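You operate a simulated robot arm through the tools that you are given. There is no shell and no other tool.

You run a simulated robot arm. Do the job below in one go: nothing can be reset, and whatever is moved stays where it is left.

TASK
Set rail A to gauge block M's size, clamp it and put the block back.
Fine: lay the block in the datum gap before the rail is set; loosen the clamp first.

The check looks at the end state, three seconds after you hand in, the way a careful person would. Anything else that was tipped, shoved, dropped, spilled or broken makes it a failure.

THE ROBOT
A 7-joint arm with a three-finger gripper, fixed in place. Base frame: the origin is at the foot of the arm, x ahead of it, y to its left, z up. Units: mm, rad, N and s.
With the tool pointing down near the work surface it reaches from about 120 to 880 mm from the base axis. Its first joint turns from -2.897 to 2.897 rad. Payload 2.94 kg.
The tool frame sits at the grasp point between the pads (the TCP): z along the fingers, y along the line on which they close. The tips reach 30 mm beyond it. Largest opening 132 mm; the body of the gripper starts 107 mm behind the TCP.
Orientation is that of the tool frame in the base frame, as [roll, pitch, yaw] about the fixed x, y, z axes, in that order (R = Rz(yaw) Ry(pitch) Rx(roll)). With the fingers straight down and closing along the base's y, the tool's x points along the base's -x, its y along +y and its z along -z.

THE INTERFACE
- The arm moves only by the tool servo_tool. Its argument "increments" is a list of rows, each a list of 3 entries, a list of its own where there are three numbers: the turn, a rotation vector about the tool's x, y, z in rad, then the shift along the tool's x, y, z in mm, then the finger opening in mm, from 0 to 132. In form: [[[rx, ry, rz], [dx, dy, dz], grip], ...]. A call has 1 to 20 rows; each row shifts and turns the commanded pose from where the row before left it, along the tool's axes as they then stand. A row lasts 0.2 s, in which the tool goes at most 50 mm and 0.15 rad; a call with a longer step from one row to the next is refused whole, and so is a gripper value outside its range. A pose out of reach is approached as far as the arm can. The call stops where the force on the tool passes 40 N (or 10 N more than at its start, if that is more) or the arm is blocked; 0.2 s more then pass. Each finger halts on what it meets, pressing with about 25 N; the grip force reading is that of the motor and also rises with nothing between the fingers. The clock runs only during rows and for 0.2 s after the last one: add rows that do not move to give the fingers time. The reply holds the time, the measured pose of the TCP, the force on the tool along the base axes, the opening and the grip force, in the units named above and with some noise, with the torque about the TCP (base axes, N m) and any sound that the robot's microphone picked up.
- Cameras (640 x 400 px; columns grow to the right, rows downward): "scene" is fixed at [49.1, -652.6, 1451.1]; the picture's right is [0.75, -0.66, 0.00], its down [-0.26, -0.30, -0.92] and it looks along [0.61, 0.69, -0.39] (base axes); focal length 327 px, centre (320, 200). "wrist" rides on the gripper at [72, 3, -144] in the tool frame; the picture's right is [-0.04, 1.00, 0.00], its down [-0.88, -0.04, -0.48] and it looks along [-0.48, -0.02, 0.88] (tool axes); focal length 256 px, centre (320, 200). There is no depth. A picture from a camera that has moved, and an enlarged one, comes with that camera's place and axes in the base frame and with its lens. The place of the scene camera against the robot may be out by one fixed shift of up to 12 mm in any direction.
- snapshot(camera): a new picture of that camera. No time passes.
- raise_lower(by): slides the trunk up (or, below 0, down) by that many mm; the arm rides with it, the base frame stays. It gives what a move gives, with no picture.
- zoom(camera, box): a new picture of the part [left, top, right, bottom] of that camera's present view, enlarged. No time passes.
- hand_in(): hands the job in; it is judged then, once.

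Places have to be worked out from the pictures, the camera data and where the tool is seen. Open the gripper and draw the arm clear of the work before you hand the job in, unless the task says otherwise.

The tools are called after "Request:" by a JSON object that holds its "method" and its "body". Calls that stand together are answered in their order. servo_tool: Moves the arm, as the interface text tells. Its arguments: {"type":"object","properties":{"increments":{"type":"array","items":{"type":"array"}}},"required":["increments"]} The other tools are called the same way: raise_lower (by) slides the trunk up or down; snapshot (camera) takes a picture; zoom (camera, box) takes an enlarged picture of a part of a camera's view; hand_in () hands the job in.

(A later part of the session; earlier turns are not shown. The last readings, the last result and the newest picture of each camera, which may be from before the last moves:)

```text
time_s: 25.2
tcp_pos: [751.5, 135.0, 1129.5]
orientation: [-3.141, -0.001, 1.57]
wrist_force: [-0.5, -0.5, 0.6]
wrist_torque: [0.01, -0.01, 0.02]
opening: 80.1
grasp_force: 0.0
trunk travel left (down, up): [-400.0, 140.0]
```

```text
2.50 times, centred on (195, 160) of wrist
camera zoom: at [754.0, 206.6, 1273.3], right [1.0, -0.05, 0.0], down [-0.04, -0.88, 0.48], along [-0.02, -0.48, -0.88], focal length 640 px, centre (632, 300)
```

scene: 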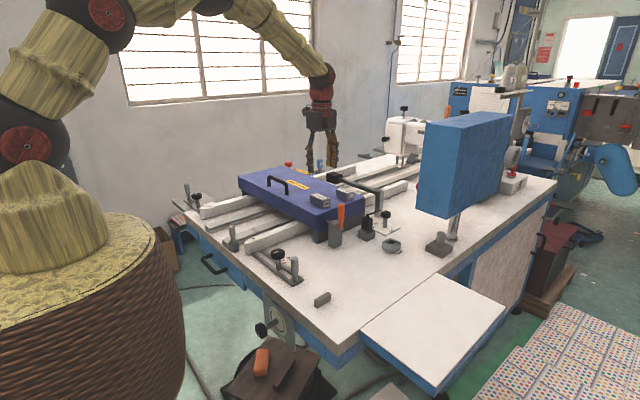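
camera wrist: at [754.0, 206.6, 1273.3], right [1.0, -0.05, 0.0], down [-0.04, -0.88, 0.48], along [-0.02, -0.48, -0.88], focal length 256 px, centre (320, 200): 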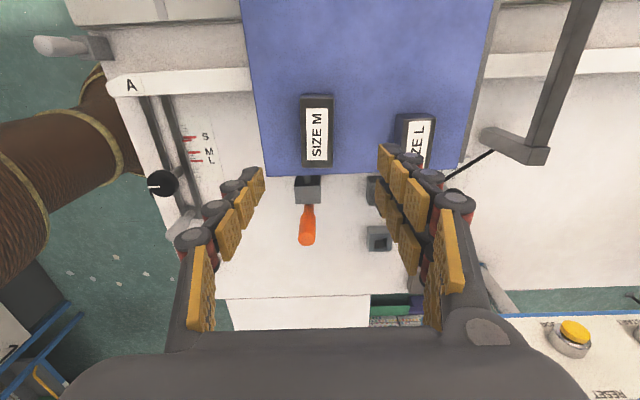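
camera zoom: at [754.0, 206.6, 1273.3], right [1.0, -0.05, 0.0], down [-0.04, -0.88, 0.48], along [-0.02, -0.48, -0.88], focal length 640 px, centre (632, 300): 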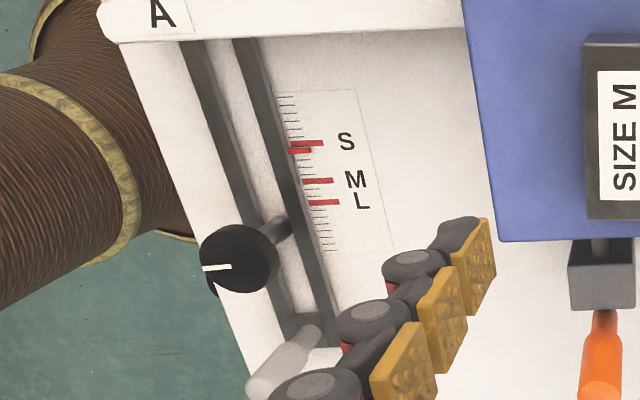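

Block M triangulates to centre (748, 138), top z≈1005, cover ≈977.5, ≈34 wide × 73 long × 27.5 high. L is ≈58.5 long, so the M–L difference agrees with the scale. I shift slightly to centre, descend part-way, and check.

Request:
{"method": "servo_tool", "body": {"increments": [[[0, 0, 0], [3, -3, 0], 70], [[0, 0, 0], [0, 0, 40], 66], [[0, 0, 0], [0, 0, 40], 66], [[0, 0, 0], [0, 0, 0], 66]]}}

Request:
{"method": "snapshot", "body": {"camera": "wrist"}}

Request:
{"method": "zoom", "body": {"camera": "scene", "box": [270, 140, 390, 230]}}

```text
time_s: 26.2
tcp_pos: [746.7, 137.1, 1051.5]
orientation: [3.141, 0.001, 1.571]
wrist_force: [-0.4, 0.0, -1.1]
wrist_torque: [0.0, -0.01, 0.0]
opening: 66.0
grasp_force: 0.0
trunk travel left (down, up): [-400.0, 140.0]
```

```text
taken
camera wrist: at [749.4, 210.5, 1194.5], right [1.0, -0.04, 0.0], down [-0.04, -0.88, 0.48], along [-0.02, -0.48, -0.88], focal length 256 px, centre (320, 200)
```

wrist: 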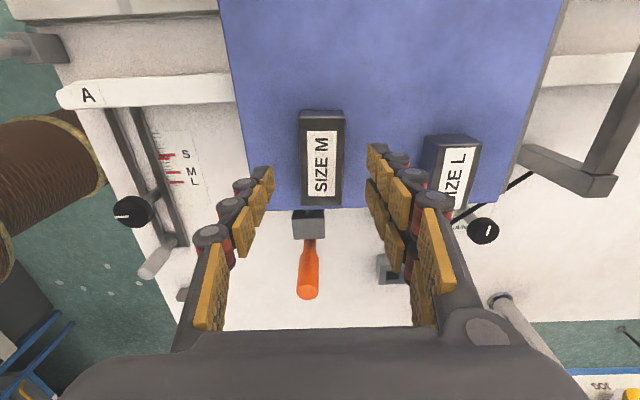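

```text
4.44 times, centred on (330, 185) of scene
camera zoom: at [49.1, -652.6, 1451.1], right [0.75, -0.66, 0.0], down [-0.26, -0.3, -0.92], along [0.61, 0.69, -0.39], focal length 1454 px, centre (276, 267)
```

zoom: 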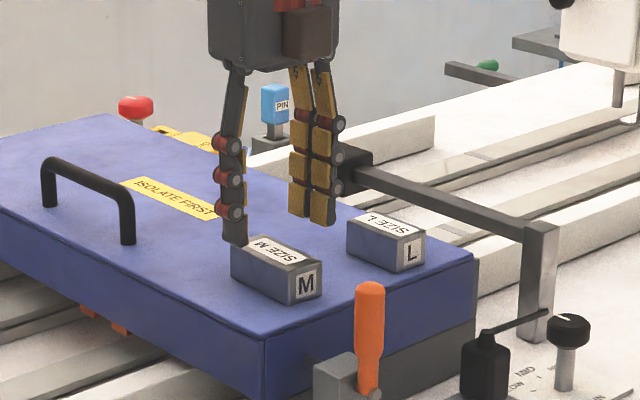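

Centred well on the block. I lower to TCP z≈1012 (tips ≈4 mm above the cover) and close.

Request:
{"method": "servo_tool", "body": {"increments": [[[0, 0, 0], [0, 0, 25], 66], [[0, 0, 0], [0, 0, 14], 66], [[0, 0, 0], [0, 0, 0], 50], [[0, 0, 0], [0, 0, 0], 35], [[0, 0, 0], [0, 0, 0], 22], [[0, 0, 0], [0, 0, 0], 22], [[0, 0, 0], [0, 0, 0], 22]]}}

Request:
{"method": "snapshot", "body": {"camera": "wrist"}}

Request:
{"method": "zoom", "body": {"camera": "scene", "box": [270, 140, 390, 230]}}

```text
time_s: 27.8
tcp_pos: [746.1, 139.0, 1009.9]
orientation: [-3.142, -0.001, 1.571]
wrist_force: [1.4, 0.6, 0.7]
wrist_torque: [0.06, 0.01, -0.08]
opening: 34.5
grasp_force: 25.0
trunk travel left (down, up): [-400.0, 140.0]
```

```text
taken
camera wrist: at [749.5, 210.2, 1153.9], right [1.0, -0.04, 0.0], down [-0.04, -0.88, 0.48], along [-0.02, -0.48, -0.88], focal length 256 px, centre (320, 200)
```

wrist: 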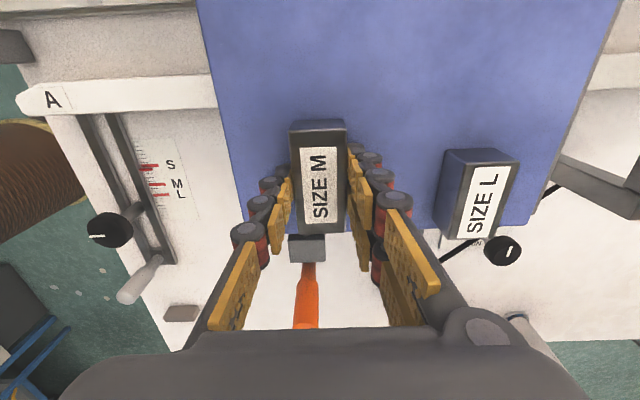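

```text
4.44 times, centred on (330, 185) of scene
camera zoom: at [49.1, -652.6, 1451.1], right [0.75, -0.66, 0.0], down [-0.26, -0.3, -0.92], along [0.61, 0.69, -0.39], focal length 1454 px, centre (276, 267)
```

zoom: 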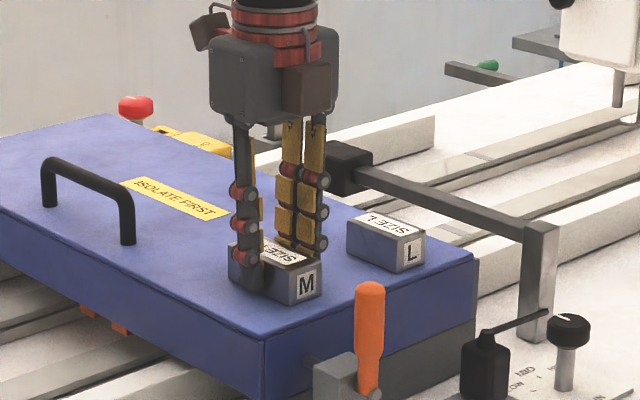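

Block M is held (34.5 mm wide). I lift it 90 mm and carry it clear of everything to above the datum gap, aiming at (505, −95).

Request:
{"method": "servo_tool", "body": {"increments": [[[0, 0, 0], [0, 0, -20], 22], [[0, 0, 0], [0, 0, -35], 22], [[0, 0, 0], [0, 0, -35], 22], [[0, 0, 0], [-29, -30, 0], 22], [[0, 0, 0], [-29, -30, 0], 22], [[0, 0, 0], [-29, -30, 0], 22], [[0, 0, 0], [-29, -30, 0], 22], [[0, 0, 0], [-29, -30, 0], 22], [[0, 0, 0], [-29, -30, 0], 22], [[0, 0, 0], [-30, -31, 0], 22], [[0, 0, 0], [-30, -30, 0], 22], [[0, 0, 0], [0, 0, 0], 22], [[0, 0, 0], [0, 0, 0], 22]]}}

Request:
{"method": "snapshot", "body": {"camera": "wrist"}}

Request:
{"method": "snapshot", "body": {"camera": "scene"}}

```text
time_s: 30.6
tcp_pos: [504.6, -97.0, 1101.2]
orientation: [3.141, 0.0, 1.571]
wrist_force: [0.1, 0.5, -6.5]
wrist_torque: [-0.03, 0.0, 0.01]
opening: 34.7
grasp_force: 24.9
trunk travel left (down, up): [-400.0, 140.0]
```

```text
taken
camera wrist: at [507.7, -24.6, 1244.8], right [1.0, -0.04, 0.0], down [-0.04, -0.88, 0.48], along [-0.02, -0.48, -0.88], focal length 256 px, centre (320, 200)
```

wrist: 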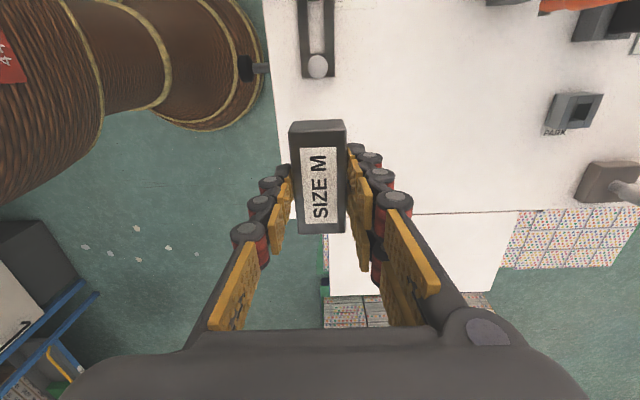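

```text
taken
```

scene: 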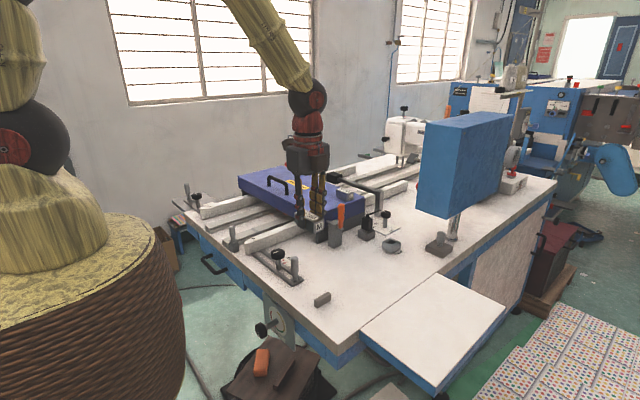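

Block is above the gap. I lower to TCP z≈931 (block bottom ≈898, still above the datum block's top at ≈884) and check alignment.

Request:
{"method": "servo_tool", "body": {"increments": [[[0, 0, 0], [0, 0, 45], 22], [[0, 0, 0], [0, 0, 45], 22], [[0, 0, 0], [0, 0, 45], 22], [[0, 0, 0], [0, 0, 35], 22], [[0, 0, 0], [0, 0, 0], 22], [[0, 0, 0], [0, 0, 0], 22]]}}

Request:
{"method": "snapshot", "body": {"camera": "wrist"}}

Request:
{"method": "zoom", "body": {"camera": "scene", "box": [250, 230, 350, 310]}}

```text
time_s: 32.0
tcp_pos: [508.9, -95.4, 931.4]
orientation: [-3.142, 0.001, 1.57]
wrist_force: [0.2, 0.4, -5.7]
wrist_torque: [-0.05, 0.01, 0.0]
opening: 34.7
grasp_force: 25.1
trunk travel left (down, up): [-400.0, 140.0]
```

```text
taken
camera wrist: at [512.1, -23.5, 1075.5], right [1.0, -0.04, 0.0], down [-0.04, -0.88, 0.48], along [-0.02, -0.48, -0.88], focal length 256 px, centre (320, 200)
```

wrist: 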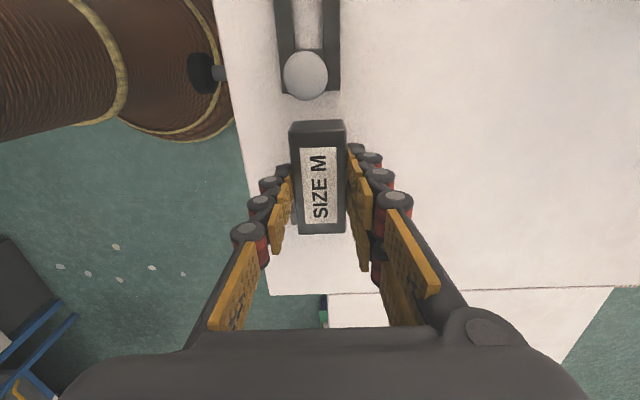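

```text
5.00 times, centred on (300, 270) of scene
camera zoom: at [49.1, -652.6, 1451.1], right [0.75, -0.66, 0.0], down [-0.26, -0.3, -0.92], along [0.61, 0.69, -0.39], focal length 1636 px, centre (420, -150)
```

zoom: 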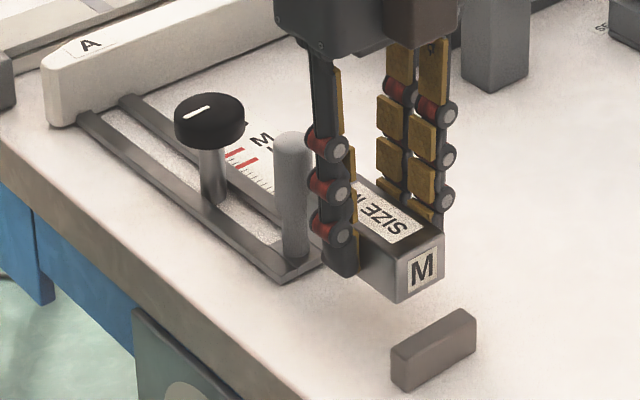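

Alignment: the frame centre is ~3 mm to −x of the block, with ~5–12 mm clearance to the datum and ~16 mm to the frame. I shift −3 mm in x and lower to just above the table.

Request:
{"method": "servo_tool", "body": {"increments": [[[0, 0, 0], [0, -3, 0], 22], [[0, 0, 0], [0, 0, 10], 22], [[0, 0, 0], [0, 0, 10], 22], [[0, 0, 0], [0, 0, 8], 22], [[0, 0, 0], [0, 0, 3], 22], [[0, 0, 0], [0, 0, 0], 22]]}}

Request:
{"method": "zoom", "body": {"camera": "scene", "box": [250, 230, 350, 310]}}

Request:
{"method": "snapshot", "body": {"camera": "wrist"}}

```text
time_s: 33.4
tcp_pos: [503.8, -96.5, 901.1]
orientation: [3.141, 0.001, 1.569]
wrist_force: [-0.4, -0.3, -6.3]
wrist_torque: [-0.02, -0.03, 0.02]
opening: 34.7
grasp_force: 24.8
trunk travel left (down, up): [-400.0, 140.0]
```

```text
5.00 times, centred on (300, 270) of scene
camera zoom: at [49.1, -652.6, 1451.1], right [0.75, -0.66, 0.0], down [-0.26, -0.3, -0.92], along [0.61, 0.69, -0.39], focal length 1636 px, centre (420, -150)
```

zoom: 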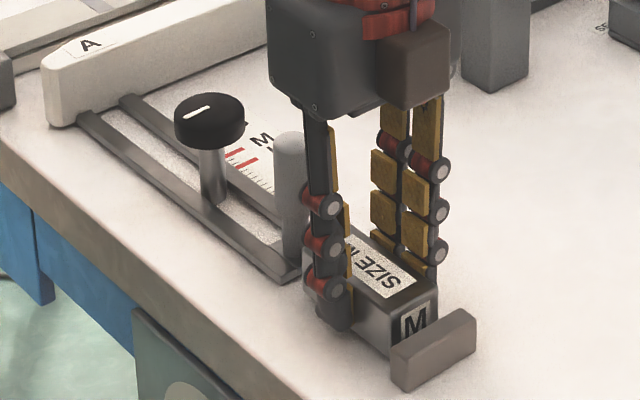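

```text
taken
camera wrist: at [507.2, -23.8, 1043.7], right [1.0, -0.04, 0.0], down [-0.04, -0.88, 0.48], along [-0.02, -0.48, -0.88], focal length 256 px, centre (320, 200)
```

wrist: 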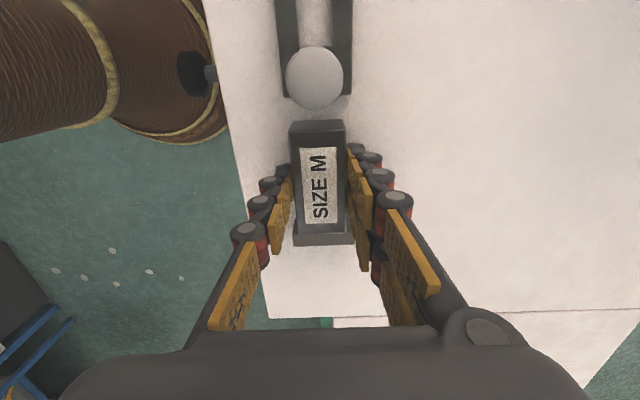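

Hanging freely about 5 mm above the table. I lower in 1 mm steps and watch for the weight coming off.

Request:
{"method": "servo_tool", "body": {"increments": [[[0, 0, 0], [0, 0, 1.5], 22], [[0, 0, 0], [0, 0, 1.5], 22], [[0, 0, 0], [0, 0, 0.5], 22], [[0, 0, 0], [0, 0, 0], 22]]}}

```text
time_s: 34.4
tcp_pos: [503.4, -97.5, 895.0]
orientation: [-3.141, 0.0, 1.572]
wrist_force: [0.9, 0.3, -6.1]
wrist_torque: [0.04, 0.0, -0.02]
opening: 34.8
grasp_force: 24.8
trunk travel left (down, up): [-400.0, 140.0]
```

Request:
{"method": "servo_tool", "body": {"increments": [[[0, 0, 0], [0, 0, 1], 22], [[0, 0, 0], [0, 0, 0], 22]]}}

Request:
{"method": "zoom", "body": {"camera": "scene", "box": [270, 250, 330, 298]}}

```text
time_s: 35.0
tcp_pos: [503.3, -97.3, 895.6]
orientation: [-3.14, 0.001, 1.569]
wrist_force: [0.1, 0.9, -3.8]
wrist_torque: [-0.07, 0.04, -0.03]
opening: 34.5
grasp_force: 25.2
trunk travel left (down, up): [-400.0, 140.0]
```

```text
8.33 times, centred on (300, 274) of scene
camera zoom: at [49.1, -652.6, 1451.1], right [0.75, -0.66, 0.0], down [-0.26, -0.3, -0.92], along [0.61, 0.69, -0.39], focal length 2727 px, centre (487, -417)
```

zoom: 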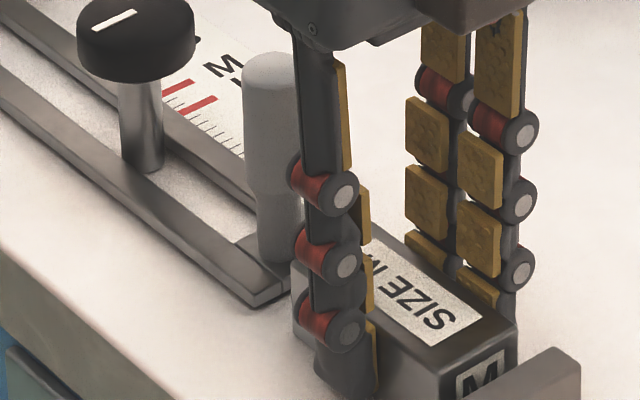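

The weight begins to come off (−3.8 N). One more millimetre.

Request:
{"method": "servo_tool", "body": {"increments": [[[0, 0, 0], [0, 0, 0.7], 22], [[0, 0, 0], [0, 0, 0], 22]]}}

```text
time_s: 35.6
tcp_pos: [503.2, -98.0, 895.0]
orientation: [3.14, 0.001, 1.571]
wrist_force: [-1.2, 1.7, 6.5]
wrist_torque: [0.21, 0.28, -0.05]
opening: 34.5
grasp_force: 25.4
trunk travel left (down, up): [-400.0, 140.0]
```

The block is on the table (upward 6.5 N). I open, lift clear, square the tool and view the gap.

Request:
{"method": "servo_tool", "body": {"increments": [[[0, 0, 0], [0, 0, -0.6], 36], [[0, 0, 0], [0, 0, 0], 50], [[0, 0, 0], [0, 0, 0], 64], [[0, 0, 0], [0, 0, 0], 64], [[0, 0, 0], [0, 0, -30], 64], [[0, 0, 0], [0, 0, -45], 64], [[0, 0, 0], [0, 0, -45], 64], [[0, 0, -0.1428], [0, 0, 0], 64], [[0, 0, -0.1428], [0, 0, 0], 64], [[0, 0, -0.1428], [0, 0, 0], 64], [[0, 0, -0.1428], [0, 0, 0], 64], [[0, 0, -0.1428], [0, 0, 0], 64], [[0, 0, -0.1428], [0, 0, 0], 64], [[0, 0, -0.1428], [0, 0, 0], 64], [[0, 0, -0.1428], [0, 0, 0], 64], [[0, 0, -0.1428], [0, 0, 0], 64], [[0, 0, -0.1428], [0, 0, 0], 64], [[0, 0, -0.1428], [0, 0, 0], 64], [[0, 0, 0], [0, 0, 0], 64]]}}

Request:
{"method": "snapshot", "body": {"camera": "wrist"}}

Request:
{"method": "zoom", "body": {"camera": "scene", "box": [250, 230, 350, 310]}}

```text
time_s: 39.6
tcp_pos: [501.8, -96.5, 1014.8]
orientation: [3.141, 0.001, 3.141]
wrist_force: [-0.1, 0.4, -0.1]
wrist_torque: [-0.02, -0.01, 0.02]
opening: 64.1
grasp_force: 0.2
trunk travel left (down, up): [-400.0, 140.0]
```

```text
taken
camera wrist: at [430.1, -93.3, 1159.3], right [0.04, 1.0, 0.0], down [0.88, -0.04, 0.48], along [0.48, -0.02, -0.88], focal length 256 px, centre (320, 200)
```

wrist: 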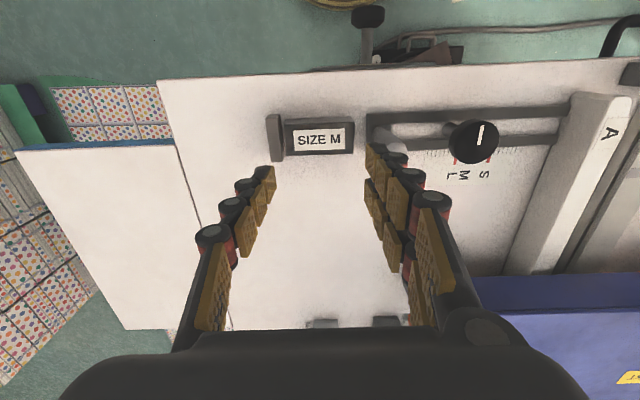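

```text
5.00 times, centred on (300, 270) of scene
camera zoom: at [49.1, -652.6, 1451.1], right [0.75, -0.66, 0.0], down [-0.26, -0.3, -0.92], along [0.61, 0.69, -0.39], focal length 1636 px, centre (420, -150)
```

zoom: 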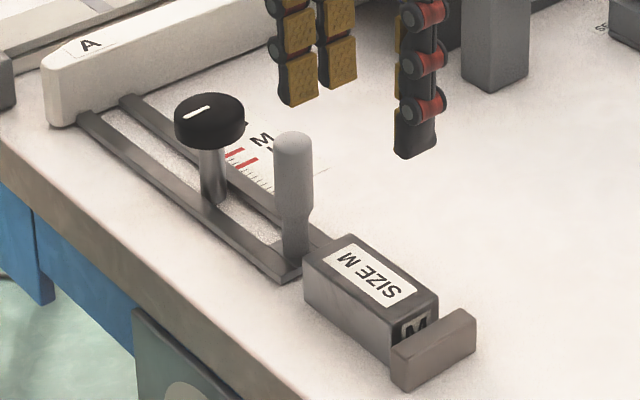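

Request:
{"method": "zoom", "body": {"camera": "wrist", "box": [250, 90, 410, 190]}}

```text
4.00 times, centred on (330, 140) of wrist
camera zoom: at [430.1, -93.3, 1159.3], right [0.04, 1.0, 0.0], down [0.88, -0.04, 0.48], along [0.48, -0.02, -0.88], focal length 1024 px, centre (280, 440)
```

zoom: 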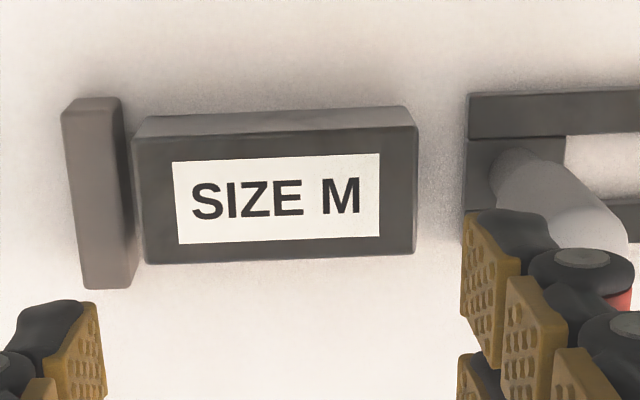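

Block M lies squarely in the gap with a small space at each end. I move to the handle at ≈(505, −30), keeping tips above the block's top (≈891), and grip it.

Request:
{"method": "servo_tool", "body": {"increments": [[[0, 0, 0], [-1.5, 33, 0], 50], [[0, 0, 0], [-1.5, 33, 0], 50], [[0, 0, 0], [0, 0, 27], 50], [[0, 0, 0], [0, 0, 27], 50], [[0, 0, 0], [0, 0, 27], 50], [[0, 0, 0], [0, 0, 0], 50]]}}

Request:
{"method": "snapshot", "body": {"camera": "wrist"}}

```text
time_s: 41.0
tcp_pos: [504.7, -29.1, 933.6]
orientation: [3.141, 0.001, 3.14]
wrist_force: [0.2, -0.2, 0.3]
wrist_torque: [-0.01, 0.04, -0.01]
opening: 50.0
grasp_force: 0.2
trunk travel left (down, up): [-400.0, 140.0]
```

```text
taken
camera wrist: at [432.1, -24.8, 1077.8], right [0.04, 1.0, 0.0], down [0.88, -0.04, 0.48], along [0.48, -0.02, -0.88], focal length 256 px, centre (320, 200)
```

wrist: 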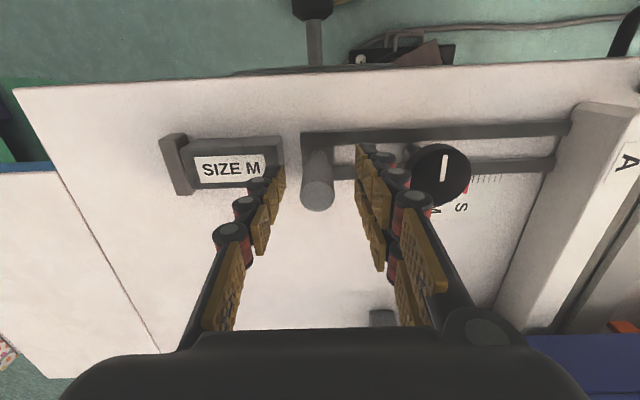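

Aligned on the handle. I close on it and draw outward in small steps, first 10 mm, watching the force.

Request:
{"method": "servo_tool", "body": {"increments": [[[0, 0, 0], [0, 0, 0], 30], [[0, 0, 0], [0, 0, 0], 10], [[0, 0, 0], [0, 0, 0], 10], [[0, 0, 0], [0, 0, 0], 10], [[0, 0, 0], [0, -2, 0], 10], [[0, 0, 0], [0, -2, 0], 10], [[0, 0, 0], [0, -2, 0], 10], [[0, 0, 0], [0, -2, 0], 10], [[0, 0, 0], [0, -2, 0], 10], [[0, 0, 0], [0, 0, 0], 10]]}}

Request:
{"method": "zoom", "body": {"camera": "wrist", "box": [140, 100, 340, 225]}}

```text
time_s: 43.2
tcp_pos: [505.8, -39.6, 934.1]
orientation: [3.14, -0.001, 3.139]
wrist_force: [-8.6, 4.1, 1.0]
wrist_torque: [0.1, 0.15, 0.03]
opening: 20.5
grasp_force: 45.0
trunk travel left (down, up): [-400.0, 140.0]
```

```text
3.20 times, centred on (240, 162) of wrist
camera zoom: at [432.6, -36.7, 1077.9], right [0.04, 1.0, 0.0], down [0.88, -0.04, 0.47], along [0.47, -0.02, -0.88], focal length 819 px, centre (576, 320)
```

zoom: 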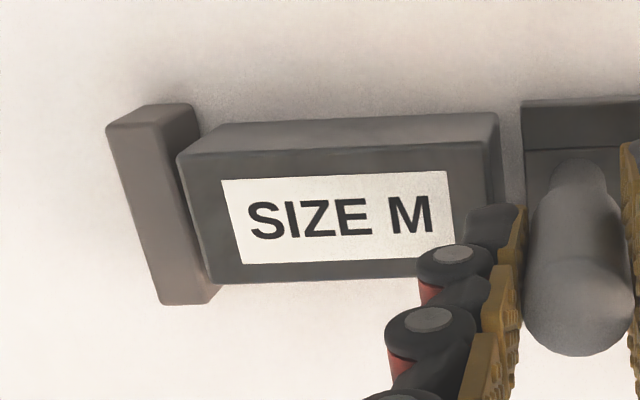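

The frame slides at ~4 N. I continue in 1 mm steps toward the block.

Request:
{"method": "servo_tool", "body": {"increments": [[[0, 0, 0], [0.8, -1, 0], 10], [[0, 0, 0], [0, -1, 0], 10], [[0, 0, 0], [0, -1, 0], 10], [[0, 0, 0], [0, -1, 0], 10], [[0, 0, 0], [0, -1, 0], 10], [[0, 0, 0], [0, -1, 0], 10], [[0, 0, 0], [0, 0, 0], 10]]}}

Request:
{"method": "zoom", "body": {"camera": "wrist", "box": [140, 100, 340, 225]}}

```text
time_s: 44.8
tcp_pos: [504.6, -45.1, 934.9]
orientation: [3.141, -0.002, -3.141]
wrist_force: [-6.3, 5.7, -12.8]
wrist_torque: [0.14, -0.27, 0.05]
opening: 20.5
grasp_force: 44.8
trunk travel left (down, up): [-400.0, 140.0]
```

```text
3.20 times, centred on (240, 162) of wrist
camera zoom: at [432.6, -43.2, 1077.9], right [0.04, 1.0, 0.0], down [0.88, -0.04, 0.47], along [0.47, -0.02, -0.88], focal length 819 px, centre (576, 320)
```

zoom: 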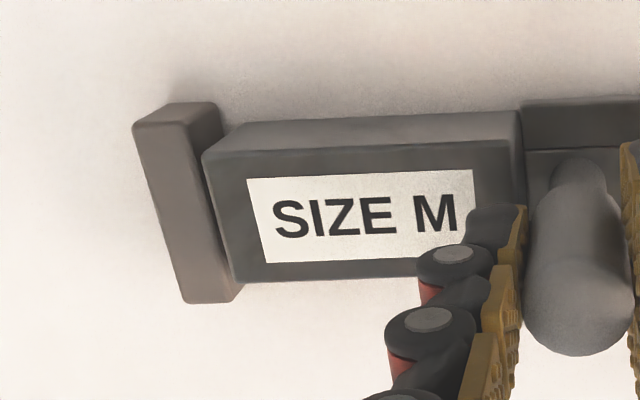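

The frame end is about at the block. I continue gently in 1 mm steps; next contact is block against datum.

Request:
{"method": "servo_tool", "body": {"increments": [[[0, 0, 0], [0, -1, 0], 10], [[0, 0, 0], [0, -1, 0], 10], [[0, 0, 0], [0, -1, 0], 10], [[0, 0, 0], [0, 0, 0], 10]]}}

Request:
{"method": "zoom", "body": {"camera": "wrist", "box": [140, 100, 340, 225]}}

```text
time_s: 45.8
tcp_pos: [506.1, -49.3, 934.9]
orientation: [-3.14, -0.003, 3.141]
wrist_force: [-8.5, 5.2, -16.0]
wrist_torque: [0.11, 0.4, 0.03]
opening: 20.6
grasp_force: 45.0
trunk travel left (down, up): [-400.0, 140.0]
```

```text
3.20 times, centred on (240, 162) of wrist
camera zoom: at [432.8, -46.1, 1078.0], right [0.04, 1.0, 0.0], down [0.88, -0.04, 0.47], along [0.47, -0.02, -0.88], focal length 819 px, centre (576, 320)
```

zoom: 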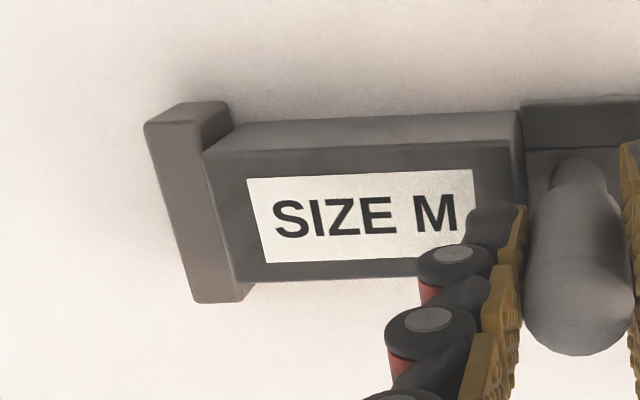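

The block now moves with the frame; only a couple of mm remain to the datum. I relieve the vertical load by 1.5 mm and continue in 0.7 mm steps.

Request:
{"method": "servo_tool", "body": {"increments": [[[0, 0, 0], [0.8, 0, 1.5], 10], [[0, 0, 0], [0, -0.7, 0], 10], [[0, 0, 0], [0, -0.7, 0], 10], [[0, 0, 0], [0, -0.7, 0], 10], [[0, 0, 0], [0, 0, 0], 10]]}}

Request:
{"method": "zoom", "body": {"camera": "wrist", "box": [140, 100, 340, 225]}}

```text
time_s: 47.0
tcp_pos: [504.5, -51.3, 935.0]
orientation: [-3.14, 0.004, -3.141]
wrist_force: [-3.5, 16.0, 6.6]
wrist_torque: [0.55, 0.52, 0.04]
opening: 20.6
grasp_force: 44.9
trunk travel left (down, up): [-400.0, 140.0]
```

```text
3.20 times, centred on (240, 162) of wrist
camera zoom: at [431.9, -48.1, 1077.6], right [0.04, 1.0, 0.0], down [0.88, -0.04, 0.48], along [0.48, -0.02, -0.88], focal length 819 px, centre (576, 320)
```

zoom: 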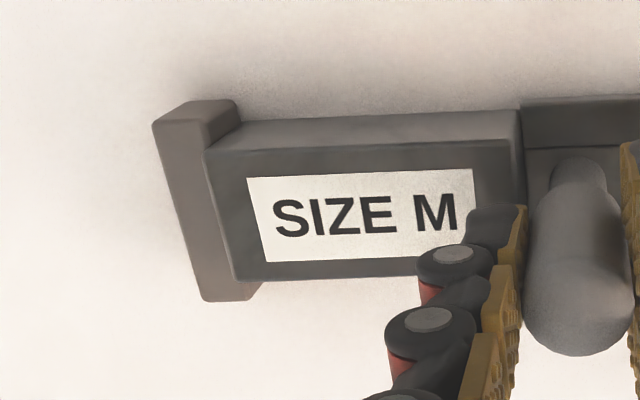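

Force along y jumped to 16 N: the block appears to be against the datum. One more small press to confirm it is solid.

Request:
{"method": "servo_tool", "body": {"increments": [[[0, 0, 0], [0, -0.5, 0], 10], [[0, 0, 0], [0, 0, 0], 10]]}}

Request:
{"method": "zoom", "body": {"camera": "wrist", "box": [180, 110, 330, 210]}}

Request:
{"method": "zoom", "body": {"camera": "scene", "box": [270, 250, 330, 298]}}

```text
time_s: 47.6
tcp_pos: [504.8, -50.8, 934.7]
orientation: [-3.14, 0.003, 3.141]
wrist_force: [-0.2, 18.3, 6.4]
wrist_torque: [0.51, -0.85, 0.02]
opening: 20.5
grasp_force: 44.9
trunk travel left (down, up): [-400.0, 140.0]
```

```text
4.00 times, centred on (255, 160) of wrist
camera zoom: at [432.0, -48.0, 1077.6], right [0.04, 1.0, 0.0], down [0.88, -0.04, 0.48], along [0.48, -0.02, -0.88], focal length 1024 px, centre (580, 360)
```

zoom: 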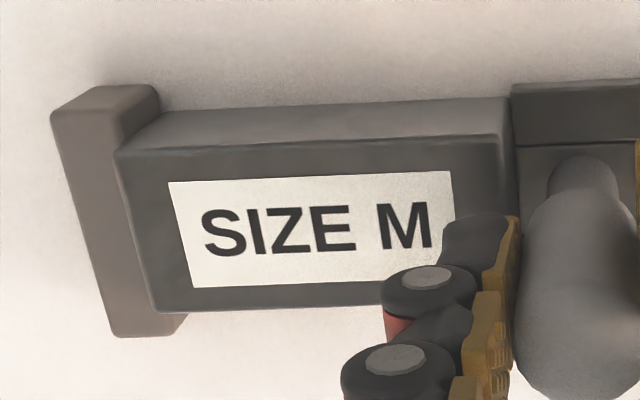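

```text
8.33 times, centred on (300, 274) of scene
camera zoom: at [49.1, -652.6, 1451.1], right [0.75, -0.66, 0.0], down [-0.26, -0.3, -0.92], along [0.61, 0.69, -0.39], focal length 2727 px, centre (487, -417)
```

zoom: 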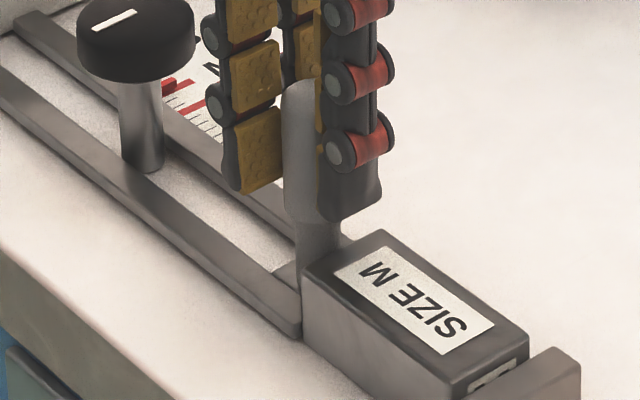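

Solid: 18 N with no further travel, datum unmoved. I release the handle, lift, move over the knob and turn the tool to the angle where I let the knob go, ready to tighten clockwise.

Request:
{"method": "servo_tool", "body": {"increments": [[[0, 0, 0], [0, 0, 0], 26], [[0, 0, 0], [0, 0, 0], 40], [[0, 0, 0], [0, 0, 0], 50], [[0, 0, 0], [0, 0, 0], 50], [[0, 0, 0], [0, 0, -30], 50], [[0, 0, 0], [0, 0, -35], 50], [[0, 0, 0], [0, 0, -35], 50], [[0, 0, 0], [0, 35, 0], 60], [[0, 0, 0], [0, 35, 0], 75], [[0, 0, 0], [0, 34, 0], 75], [[0, 0, -0.145], [0, 0, 0], 75], [[0, 0, -0.145], [0, 0, 0], 75], [[0, 0, -0.145], [0, 0, 0], 75], [[0, 0, -0.145], [0, 0, 0], 75], [[0, 0, -0.145], [0, 0, 0], 75], [[0, 0, -0.145], [0, 0, 0], 75], [[0, 0, 0], [0, 0, 0], 75]]}}

Request:
{"method": "snapshot", "body": {"camera": "wrist"}}

Request:
{"method": "zoom", "body": {"camera": "scene", "box": [230, 220, 340, 310]}}

```text
time_s: 51.2
tcp_pos: [504.4, 51.8, 1033.5]
orientation: [3.14, 0.0, -2.272]
wrist_force: [0.4, 0.7, 0.8]
wrist_torque: [0.0, 0.01, -0.03]
opening: 75.1
grasp_force: 0.1
trunk travel left (down, up): [-400.0, 140.0]
```

```text
taken
camera wrist: at [455.6, -0.6, 1176.8], right [-0.74, 0.68, 0.0], down [0.6, 0.65, 0.48], along [0.32, 0.35, -0.88], focal length 256 px, centre (320, 200)
```

wrist: 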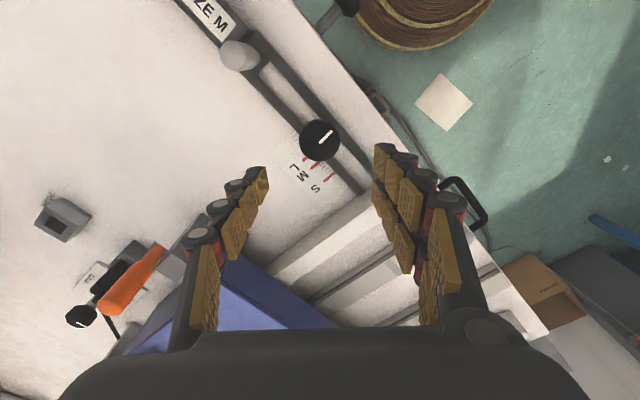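

```text
4.44 times, centred on (285, 265) of scene
camera zoom: at [49.1, -652.6, 1451.1], right [0.75, -0.66, 0.0], down [-0.26, -0.3, -0.92], along [0.61, 0.69, -0.39], focal length 1454 px, centre (476, -89)
```

zoom: 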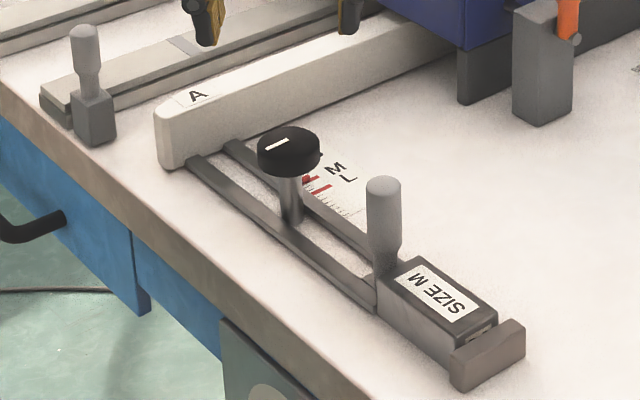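

The block is still snug between frame and datum. The knob centre is right under the tool axis, so I lower and grip the knob.

Request:
{"method": "servo_tool", "body": {"increments": [[[0, 0, 0], [0, 0, 33], 75], [[0, 0, 0], [0, 0, 33], 75], [[0, 0, 0], [0, 0, 30], 75], [[0, 0, 0], [0, 0, 0], 60], [[0, 0, 0], [0, 0, 0], 40], [[0, 0, 0], [0, 0, 0], 20], [[0, 0, 0], [0, 0, 0], 20], [[0, 0, 0], [0, 0, 0], 20]]}}

Request:
{"method": "zoom", "body": {"camera": "wrist", "box": [200, 80, 440, 280]}}

```text
time_s: 53.0
tcp_pos: [503.4, 49.7, 937.2]
orientation: [-3.142, 0.001, -2.274]
wrist_force: [3.3, -2.3, -1.5]
wrist_torque: [0.01, -0.33, -0.04]
opening: 40.8
grasp_force: 37.0
trunk travel left (down, up): [-400.0, 140.0]
```

```text
2.00 times, centred on (320, 180) of wrist
camera zoom: at [454.3, -2.9, 1080.9], right [-0.74, 0.68, 0.0], down [0.6, 0.65, 0.48], along [0.32, 0.35, -0.88], focal length 512 px, centre (320, 240)
```

zoom: 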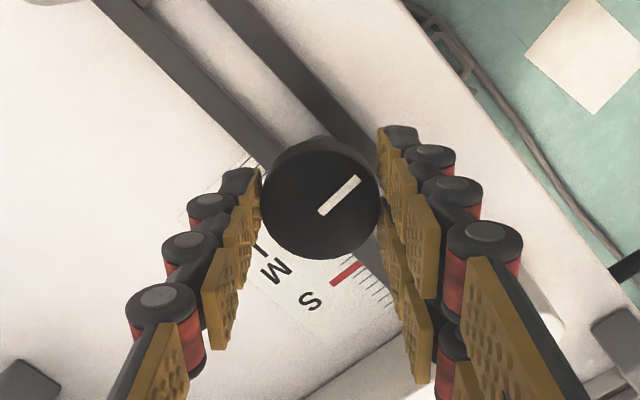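

Held. I recentre by 2.5 mm and turn clockwise to tighten, first 0.96 rad, then check.

Request:
{"method": "servo_tool", "body": {"increments": [[[0, 0, 0], [-2.5, 0, 0], 20], [[0, 0, 0.12], [0, 0, 0], 20], [[0, 0, 0.12], [0, 0, 0], 20], [[0, 0, 0.12], [0, 0, 0], 20], [[0, 0, 0.12], [0, 0, 0], 20], [[0, 0, 0.12], [0, 0, 0], 20], [[0, 0, 0.12], [0, 0, 0], 20], [[0, 0, 0.12], [0, 0, 0], 20], [[0, 0, 0.12], [0, 0, 0], 20], [[0, 0, 0], [0, 0, 0], 20]]}}

Request:
{"method": "zoom", "body": {"camera": "wrist", "box": [140, 80, 440, 280]}}

```text
time_s: 55.2
tcp_pos: [503.1, 52.4, 936.9]
orientation: [-3.14, -0.001, 3.051]
wrist_force: [-17.4, -18.9, 9.4]
wrist_torque: [-0.51, 0.44, -0.13]
opening: 40.6
grasp_force: 45.7
trunk travel left (down, up): [-400.0, 140.0]
```

```text
2.00 times, centred on (290, 180) of wrist
camera zoom: at [431.3, 61.9, 1081.0], right [0.14, 0.99, 0.0], down [0.87, -0.12, 0.47], along [0.47, -0.06, -0.88], focal length 512 px, centre (380, 240)
```

zoom: 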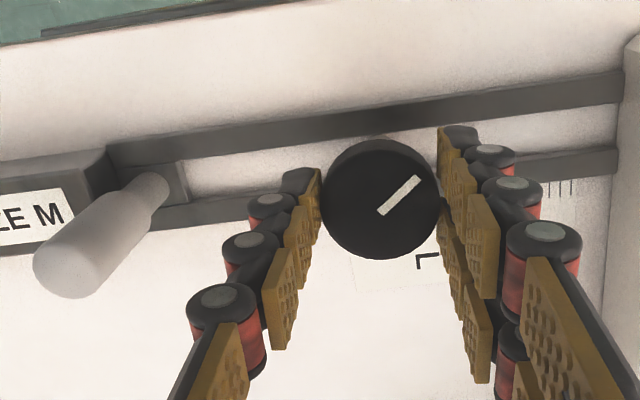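

Lateral load is building, so I shift the commanded centre (−2, −2) mm in base and keep turning clockwise.

Request:
{"method": "servo_tool", "body": {"increments": [[[0, 0, 0], [2, -2, 0], 20], [[0, 0, 0.12], [0, 0, 0], 20], [[0, 0, 0.12], [0, 0, 0], 20], [[0, 0, 0.12], [0, 0, 0], 20], [[0, 0, 0.1], [0, 0, 0], 20], [[0, 0, 0], [0, 0, 0], 20]]}}

Request:
{"method": "zoom", "body": {"camera": "wrist", "box": [140, 80, 440, 280]}}

```text
time_s: 56.6
tcp_pos: [502.8, 53.0, 937.3]
orientation: [3.142, 0.003, 2.59]
wrist_force: [-11.6, 10.2, -0.5]
wrist_torque: [0.7, 0.59, -0.15]
opening: 40.5
grasp_force: 44.8
trunk travel left (down, up): [-400.0, 140.0]
```

```text
2.00 times, centred on (290, 180) of wrist
camera zoom: at [443.1, 93.7, 1080.8], right [0.56, 0.83, 0.0], down [0.73, -0.49, 0.48], along [0.39, -0.27, -0.88], focal length 512 px, centre (380, 240)
```

zoom: 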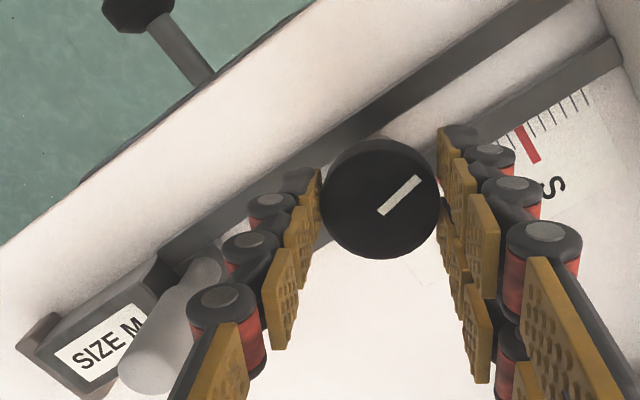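

Request:
{"method": "servo_tool", "body": {"increments": [[[0, 0, 0], [1.4, 0.3, 0], 20], [[0, 0, 0.1], [0, 0, 0], 20], [[0, 0, 0.1], [0, 0, 0], 20], [[0, 0, 0], [0, 0, 0], 20]]}}

Request:
{"method": "zoom", "body": {"camera": "wrist", "box": [140, 80, 440, 280]}}

```text
time_s: 57.6
tcp_pos: [503.3, 54.0, 938.0]
orientation: [3.141, 0.003, 2.389]
wrist_force: [-2.0, 8.1, 3.9]
wrist_torque: [0.13, 0.13, 0.03]
opening: 40.6
grasp_force: 44.7
trunk travel left (down, up): [-400.0, 140.0]
```

```text
2.00 times, centred on (290, 180) of wrist
camera zoom: at [452.2, 105.0, 1080.7], right [0.71, 0.7, 0.0], down [0.61, -0.63, 0.48], along [0.34, -0.34, -0.88], focal length 512 px, centre (380, 240)
```

zoom: 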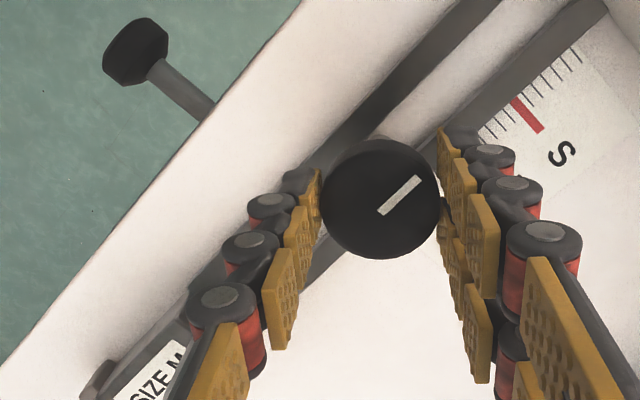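

Back at the original mark angle with little torque. I turn a bit further clockwise to feel for a stop.

Request:
{"method": "servo_tool", "body": {"increments": [[[0, 0, 0.08], [0, 0.8, 0], 20], [[0, 0, 0.08], [0, 0, 0], 20], [[0, 0, 0], [0, 0, 0], 20]]}}

Request:
{"method": "zoom", "body": {"camera": "wrist", "box": [140, 80, 440, 280]}}

```text
time_s: 58.4
tcp_pos: [504.5, 52.9, 937.7]
orientation: [3.14, 0.002, 2.228]
wrist_force: [5.0, -9.0, 6.6]
wrist_torque: [-0.68, -0.3, 0.17]
opening: 40.8
grasp_force: 34.4
trunk travel left (down, up): [-400.0, 140.0]
```

```text
2.00 times, centred on (290, 180) of wrist
camera zoom: at [461.9, 111.7, 1080.6], right [0.82, 0.58, 0.0], down [0.51, -0.72, 0.48], along [0.28, -0.39, -0.88], focal length 512 px, centre (380, 240)
```

zoom: 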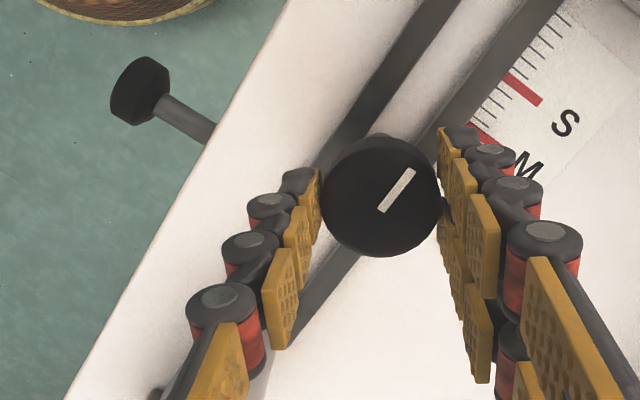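

The mark lagged behind the gripper for the last 0.16 rad and torque rose, so the knob is against its tight stop at the original angle. I release, lift and look.

Request:
{"method": "servo_tool", "body": {"increments": [[[0, 0, 0], [0, 0, 0], 45], [[0, 0, 0], [0, 0, 0], 65], [[0, 0, 0], [0, 0, 0], 75], [[0, 0, 0], [0, 0, 0], 75], [[0, 0, 0], [0, 0, -30], 75], [[0, 0, 0], [0, 0, -40], 75], [[0, 0, 0], [0, 0, -40], 75], [[0, 0, -0.15], [0, 0, 0], 75], [[0, 0, -0.15], [0, 0, 0], 75], [[0, 0, -0.15], [0, 0, 0], 75], [[0, 0, -0.15], [0, 0, 0], 75], [[0, 0, -0.15], [0, 0, 0], 75], [[0, 0, -0.15], [0, 0, 0], 75], [[0, 0, 0], [0, 0, 0], 75]]}}

Request:
{"method": "snapshot", "body": {"camera": "wrist"}}

Request:
{"method": "zoom", "body": {"camera": "wrist", "box": [100, 60, 400, 200]}}

Request:
{"method": "zoom", "body": {"camera": "scene", "box": [230, 220, 340, 310]}}

```text
time_s: 61.4
tcp_pos: [503.8, 54.9, 1046.7]
orientation: [3.141, 0.0, 3.131]
wrist_force: [1.0, 0.2, 1.1]
wrist_torque: [0.0, -0.01, 0.01]
opening: 75.1
grasp_force: 0.1
trunk travel left (down, up): [-400.0, 140.0]
```

```text
taken
camera wrist: at [431.2, 57.4, 1190.2], right [0.05, 1.0, 0.0], down [0.88, -0.05, 0.48], along [0.48, -0.03, -0.88], focal length 256 px, centre (320, 200)
```

wrist: 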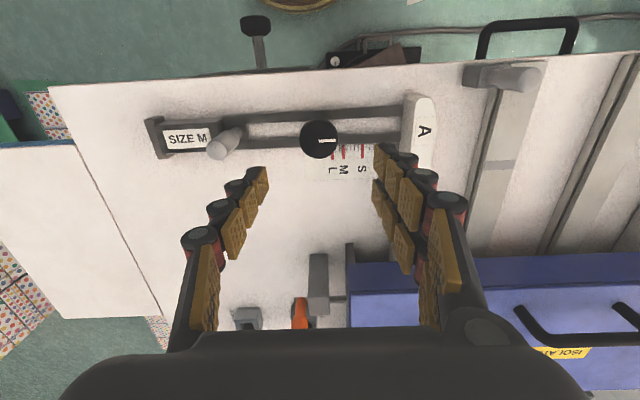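

```text
2.13 times, centred on (250, 130) of wrist
camera zoom: at [431.2, 57.4, 1190.2], right [0.05, 1.0, 0.0], down [0.88, -0.05, 0.48], along [0.48, -0.03, -0.88], focal length 546 px, centre (469, 349)
```

zoom: 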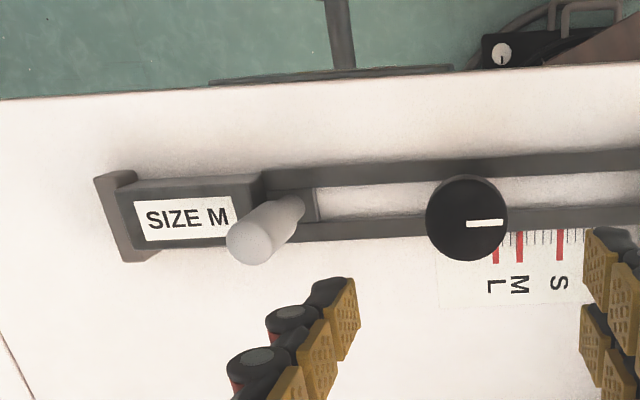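

```text
4.44 times, centred on (285, 265) of scene
camera zoom: at [49.1, -652.6, 1451.1], right [0.75, -0.66, 0.0], down [-0.26, -0.3, -0.92], along [0.61, 0.69, -0.39], focal length 1454 px, centre (476, -89)
```

zoom: 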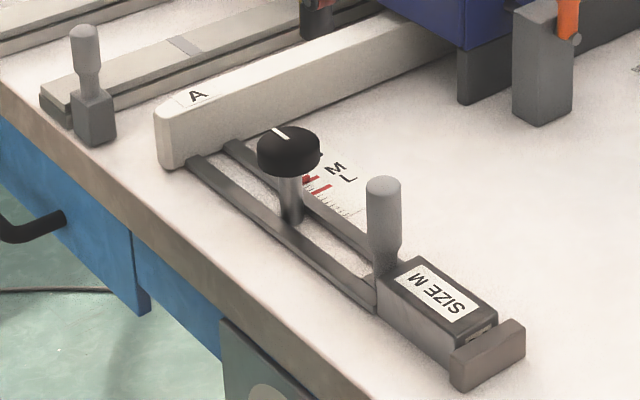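

Mark is back to +y, block still snug, datum unmoved. Now I go back over block M, turn the tool to grip across its width, and check alignment.

Request:
{"method": "servo_tool", "body": {"increments": [[[0, 0, 0], [-0.3, -39.2, 0], 70], [[0, 0, 0], [-0.3, -39.2, 0], 66], [[0, 0, 0], [-0.4, -39.2, 0], 66], [[0, 0, 0], [-0.4, -39.4, 0], 66], [[0, 0, 0.1418], [0, 0, 0], 66], [[0, 0, 0.1418], [0, 0, 0], 66], [[0, 0, 0.1418], [0, 0, 0], 66], [[0, 0, 0.1418], [0, 0, 0], 66], [[0, 0, 0.1418], [0, 0, 0], 66], [[0, 0, 0.1418], [0, 0, 0], 66], [[0, 0, 0.1418], [0, 0, 0], 66], [[0, 0, 0.1418], [0, 0, 0], 66], [[0, 0, 0.1418], [0, 0, 0], 66], [[0, 0, 0.1418], [0, 0, 0], 66], [[0, 0, 0.142], [0, 0, 0], 66], [[0, 0, 0], [0, 0, 30], 66], [[0, 0, 0], [0, 0, 30], 66], [[0, 0, 0], [0, 0, 30], 66], [[0, 0, 0], [0, 0, 0], 66]]}}

Request:
{"method": "snapshot", "body": {"camera": "wrist"}}

Request:
{"method": "zoom", "body": {"camera": "scene", "box": [240, 210, 350, 310]}}

```text
time_s: 65.4
tcp_pos: [501.6, -103.7, 956.1]
orientation: [3.141, 0.001, 1.569]
wrist_force: [0.6, -0.3, 0.6]
wrist_torque: [0.01, 0.03, 0.03]
opening: 66.2
grasp_force: 0.0
trunk travel left (down, up): [-400.0, 140.0]
```

```text
taken
camera wrist: at [504.1, -30.9, 1099.2], right [1.0, -0.04, 0.0], down [-0.04, -0.88, 0.48], along [-0.02, -0.48, -0.88], focal length 256 px, centre (320, 200)
```

wrist: 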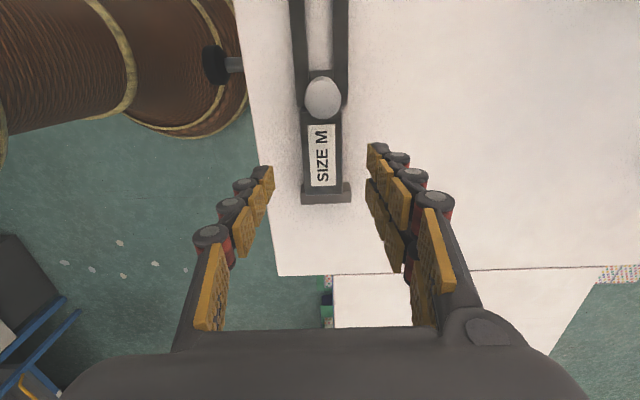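

```text
4.00 times, centred on (295, 260) of scene
camera zoom: at [49.1, -652.6, 1451.1], right [0.75, -0.66, 0.0], down [-0.26, -0.3, -0.92], along [0.61, 0.69, -0.39], focal length 1309 px, centre (420, -40)
```

zoom: 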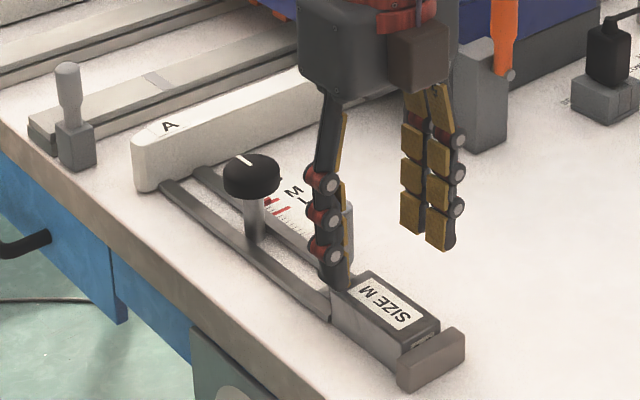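

Request:
{"method": "zoom", "body": {"camera": "wrist", "box": [272, 70, 372, 220]}}

```text
2.67 times, centred on (322, 145) of wrist
camera zoom: at [504.1, -30.9, 1099.2], right [1.0, -0.04, 0.0], down [-0.04, -0.88, 0.48], along [-0.02, -0.48, -0.88], focal length 683 px, centre (315, 347)
```

zoom: 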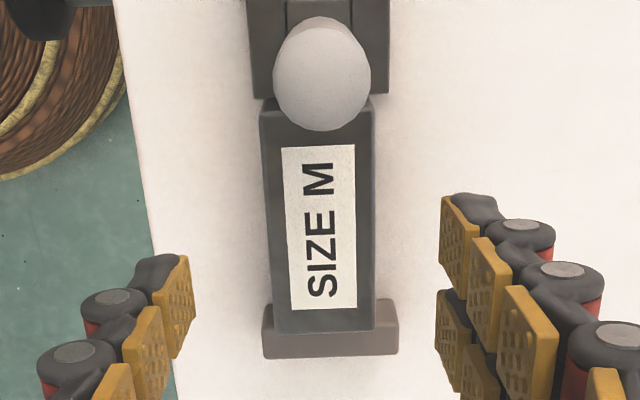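

The block spans y −65 to −139, centred under the tool. I lower 60.5 mm to the same grip height as before and close.

Request:
{"method": "servo_tool", "body": {"increments": [[[0, 0, 0], [1, 0, 25], 66], [[0, 0, 0], [0, 0, 25], 66], [[0, 0, 0], [0, 0, 10.5], 66], [[0, 0, 0], [0, 0, 0], 50], [[0, 0, 0], [0, 0, 0], 35], [[0, 0, 0], [0, 0, 0], 22], [[0, 0, 0], [0, 0, 0], 22], [[0, 0, 0], [0, 0, 0], 22]]}}

Request:
{"method": "zoom", "body": {"camera": "wrist", "box": [232, 70, 412, 260]}}

Request:
{"method": "zoom", "body": {"camera": "scene", "box": [250, 230, 350, 310]}}

```text
time_s: 67.2
tcp_pos: [503.3, -103.4, 896.4]
orientation: [3.142, 0.002, 1.571]
wrist_force: [0.2, 0.3, 0.1]
wrist_torque: [-0.03, 0.0, 0.02]
opening: 34.6
grasp_force: 25.5
trunk travel left (down, up): [-400.0, 140.0]
```

```text
2.11 times, centred on (322, 165) of wrist
camera zoom: at [506.3, -30.6, 1040.7], right [1.0, -0.04, 0.0], down [-0.04, -0.88, 0.48], along [-0.02, -0.48, -0.88], focal length 539 px, centre (316, 274)
```

zoom: 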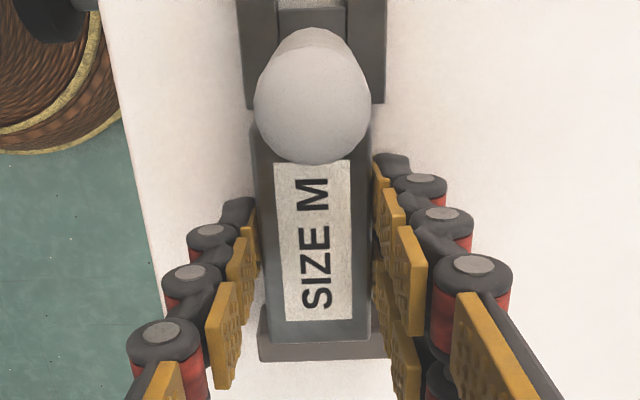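

```text
5.00 times, centred on (300, 270) of scene
camera zoom: at [49.1, -652.6, 1451.1], right [0.75, -0.66, 0.0], down [-0.26, -0.3, -0.92], along [0.61, 0.69, -0.39], focal length 1636 px, centre (420, -150)
```

zoom: 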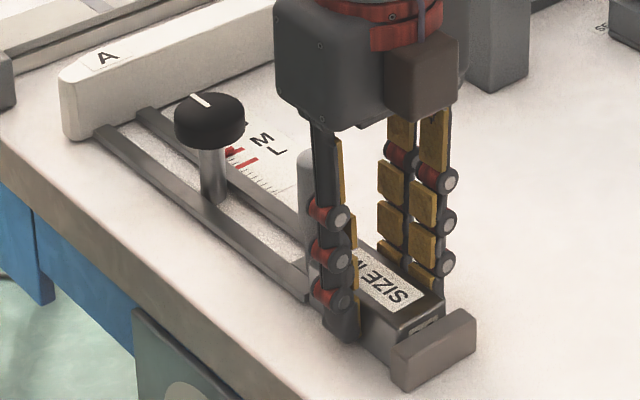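

Gripped. I lift slowly and straight up out of the snug gap, checking forces.

Request:
{"method": "servo_tool", "body": {"increments": [[[0, 0, 0], [0, 0, -1.5], 22], [[0, 0, 0], [0, 0, -1.5], 22], [[0, 0, 0], [0, 0, -2], 22], [[0, 0, 0], [0, 0, 0], 22]]}}

```text
time_s: 68.2
tcp_pos: [503.4, -104.0, 901.7]
orientation: [-3.14, 0.001, 1.573]
wrist_force: [-2.0, 2.6, -8.6]
wrist_torque: [0.17, 0.08, 0.05]
opening: 34.8
grasp_force: 24.7
trunk travel left (down, up): [-400.0, 140.0]
```

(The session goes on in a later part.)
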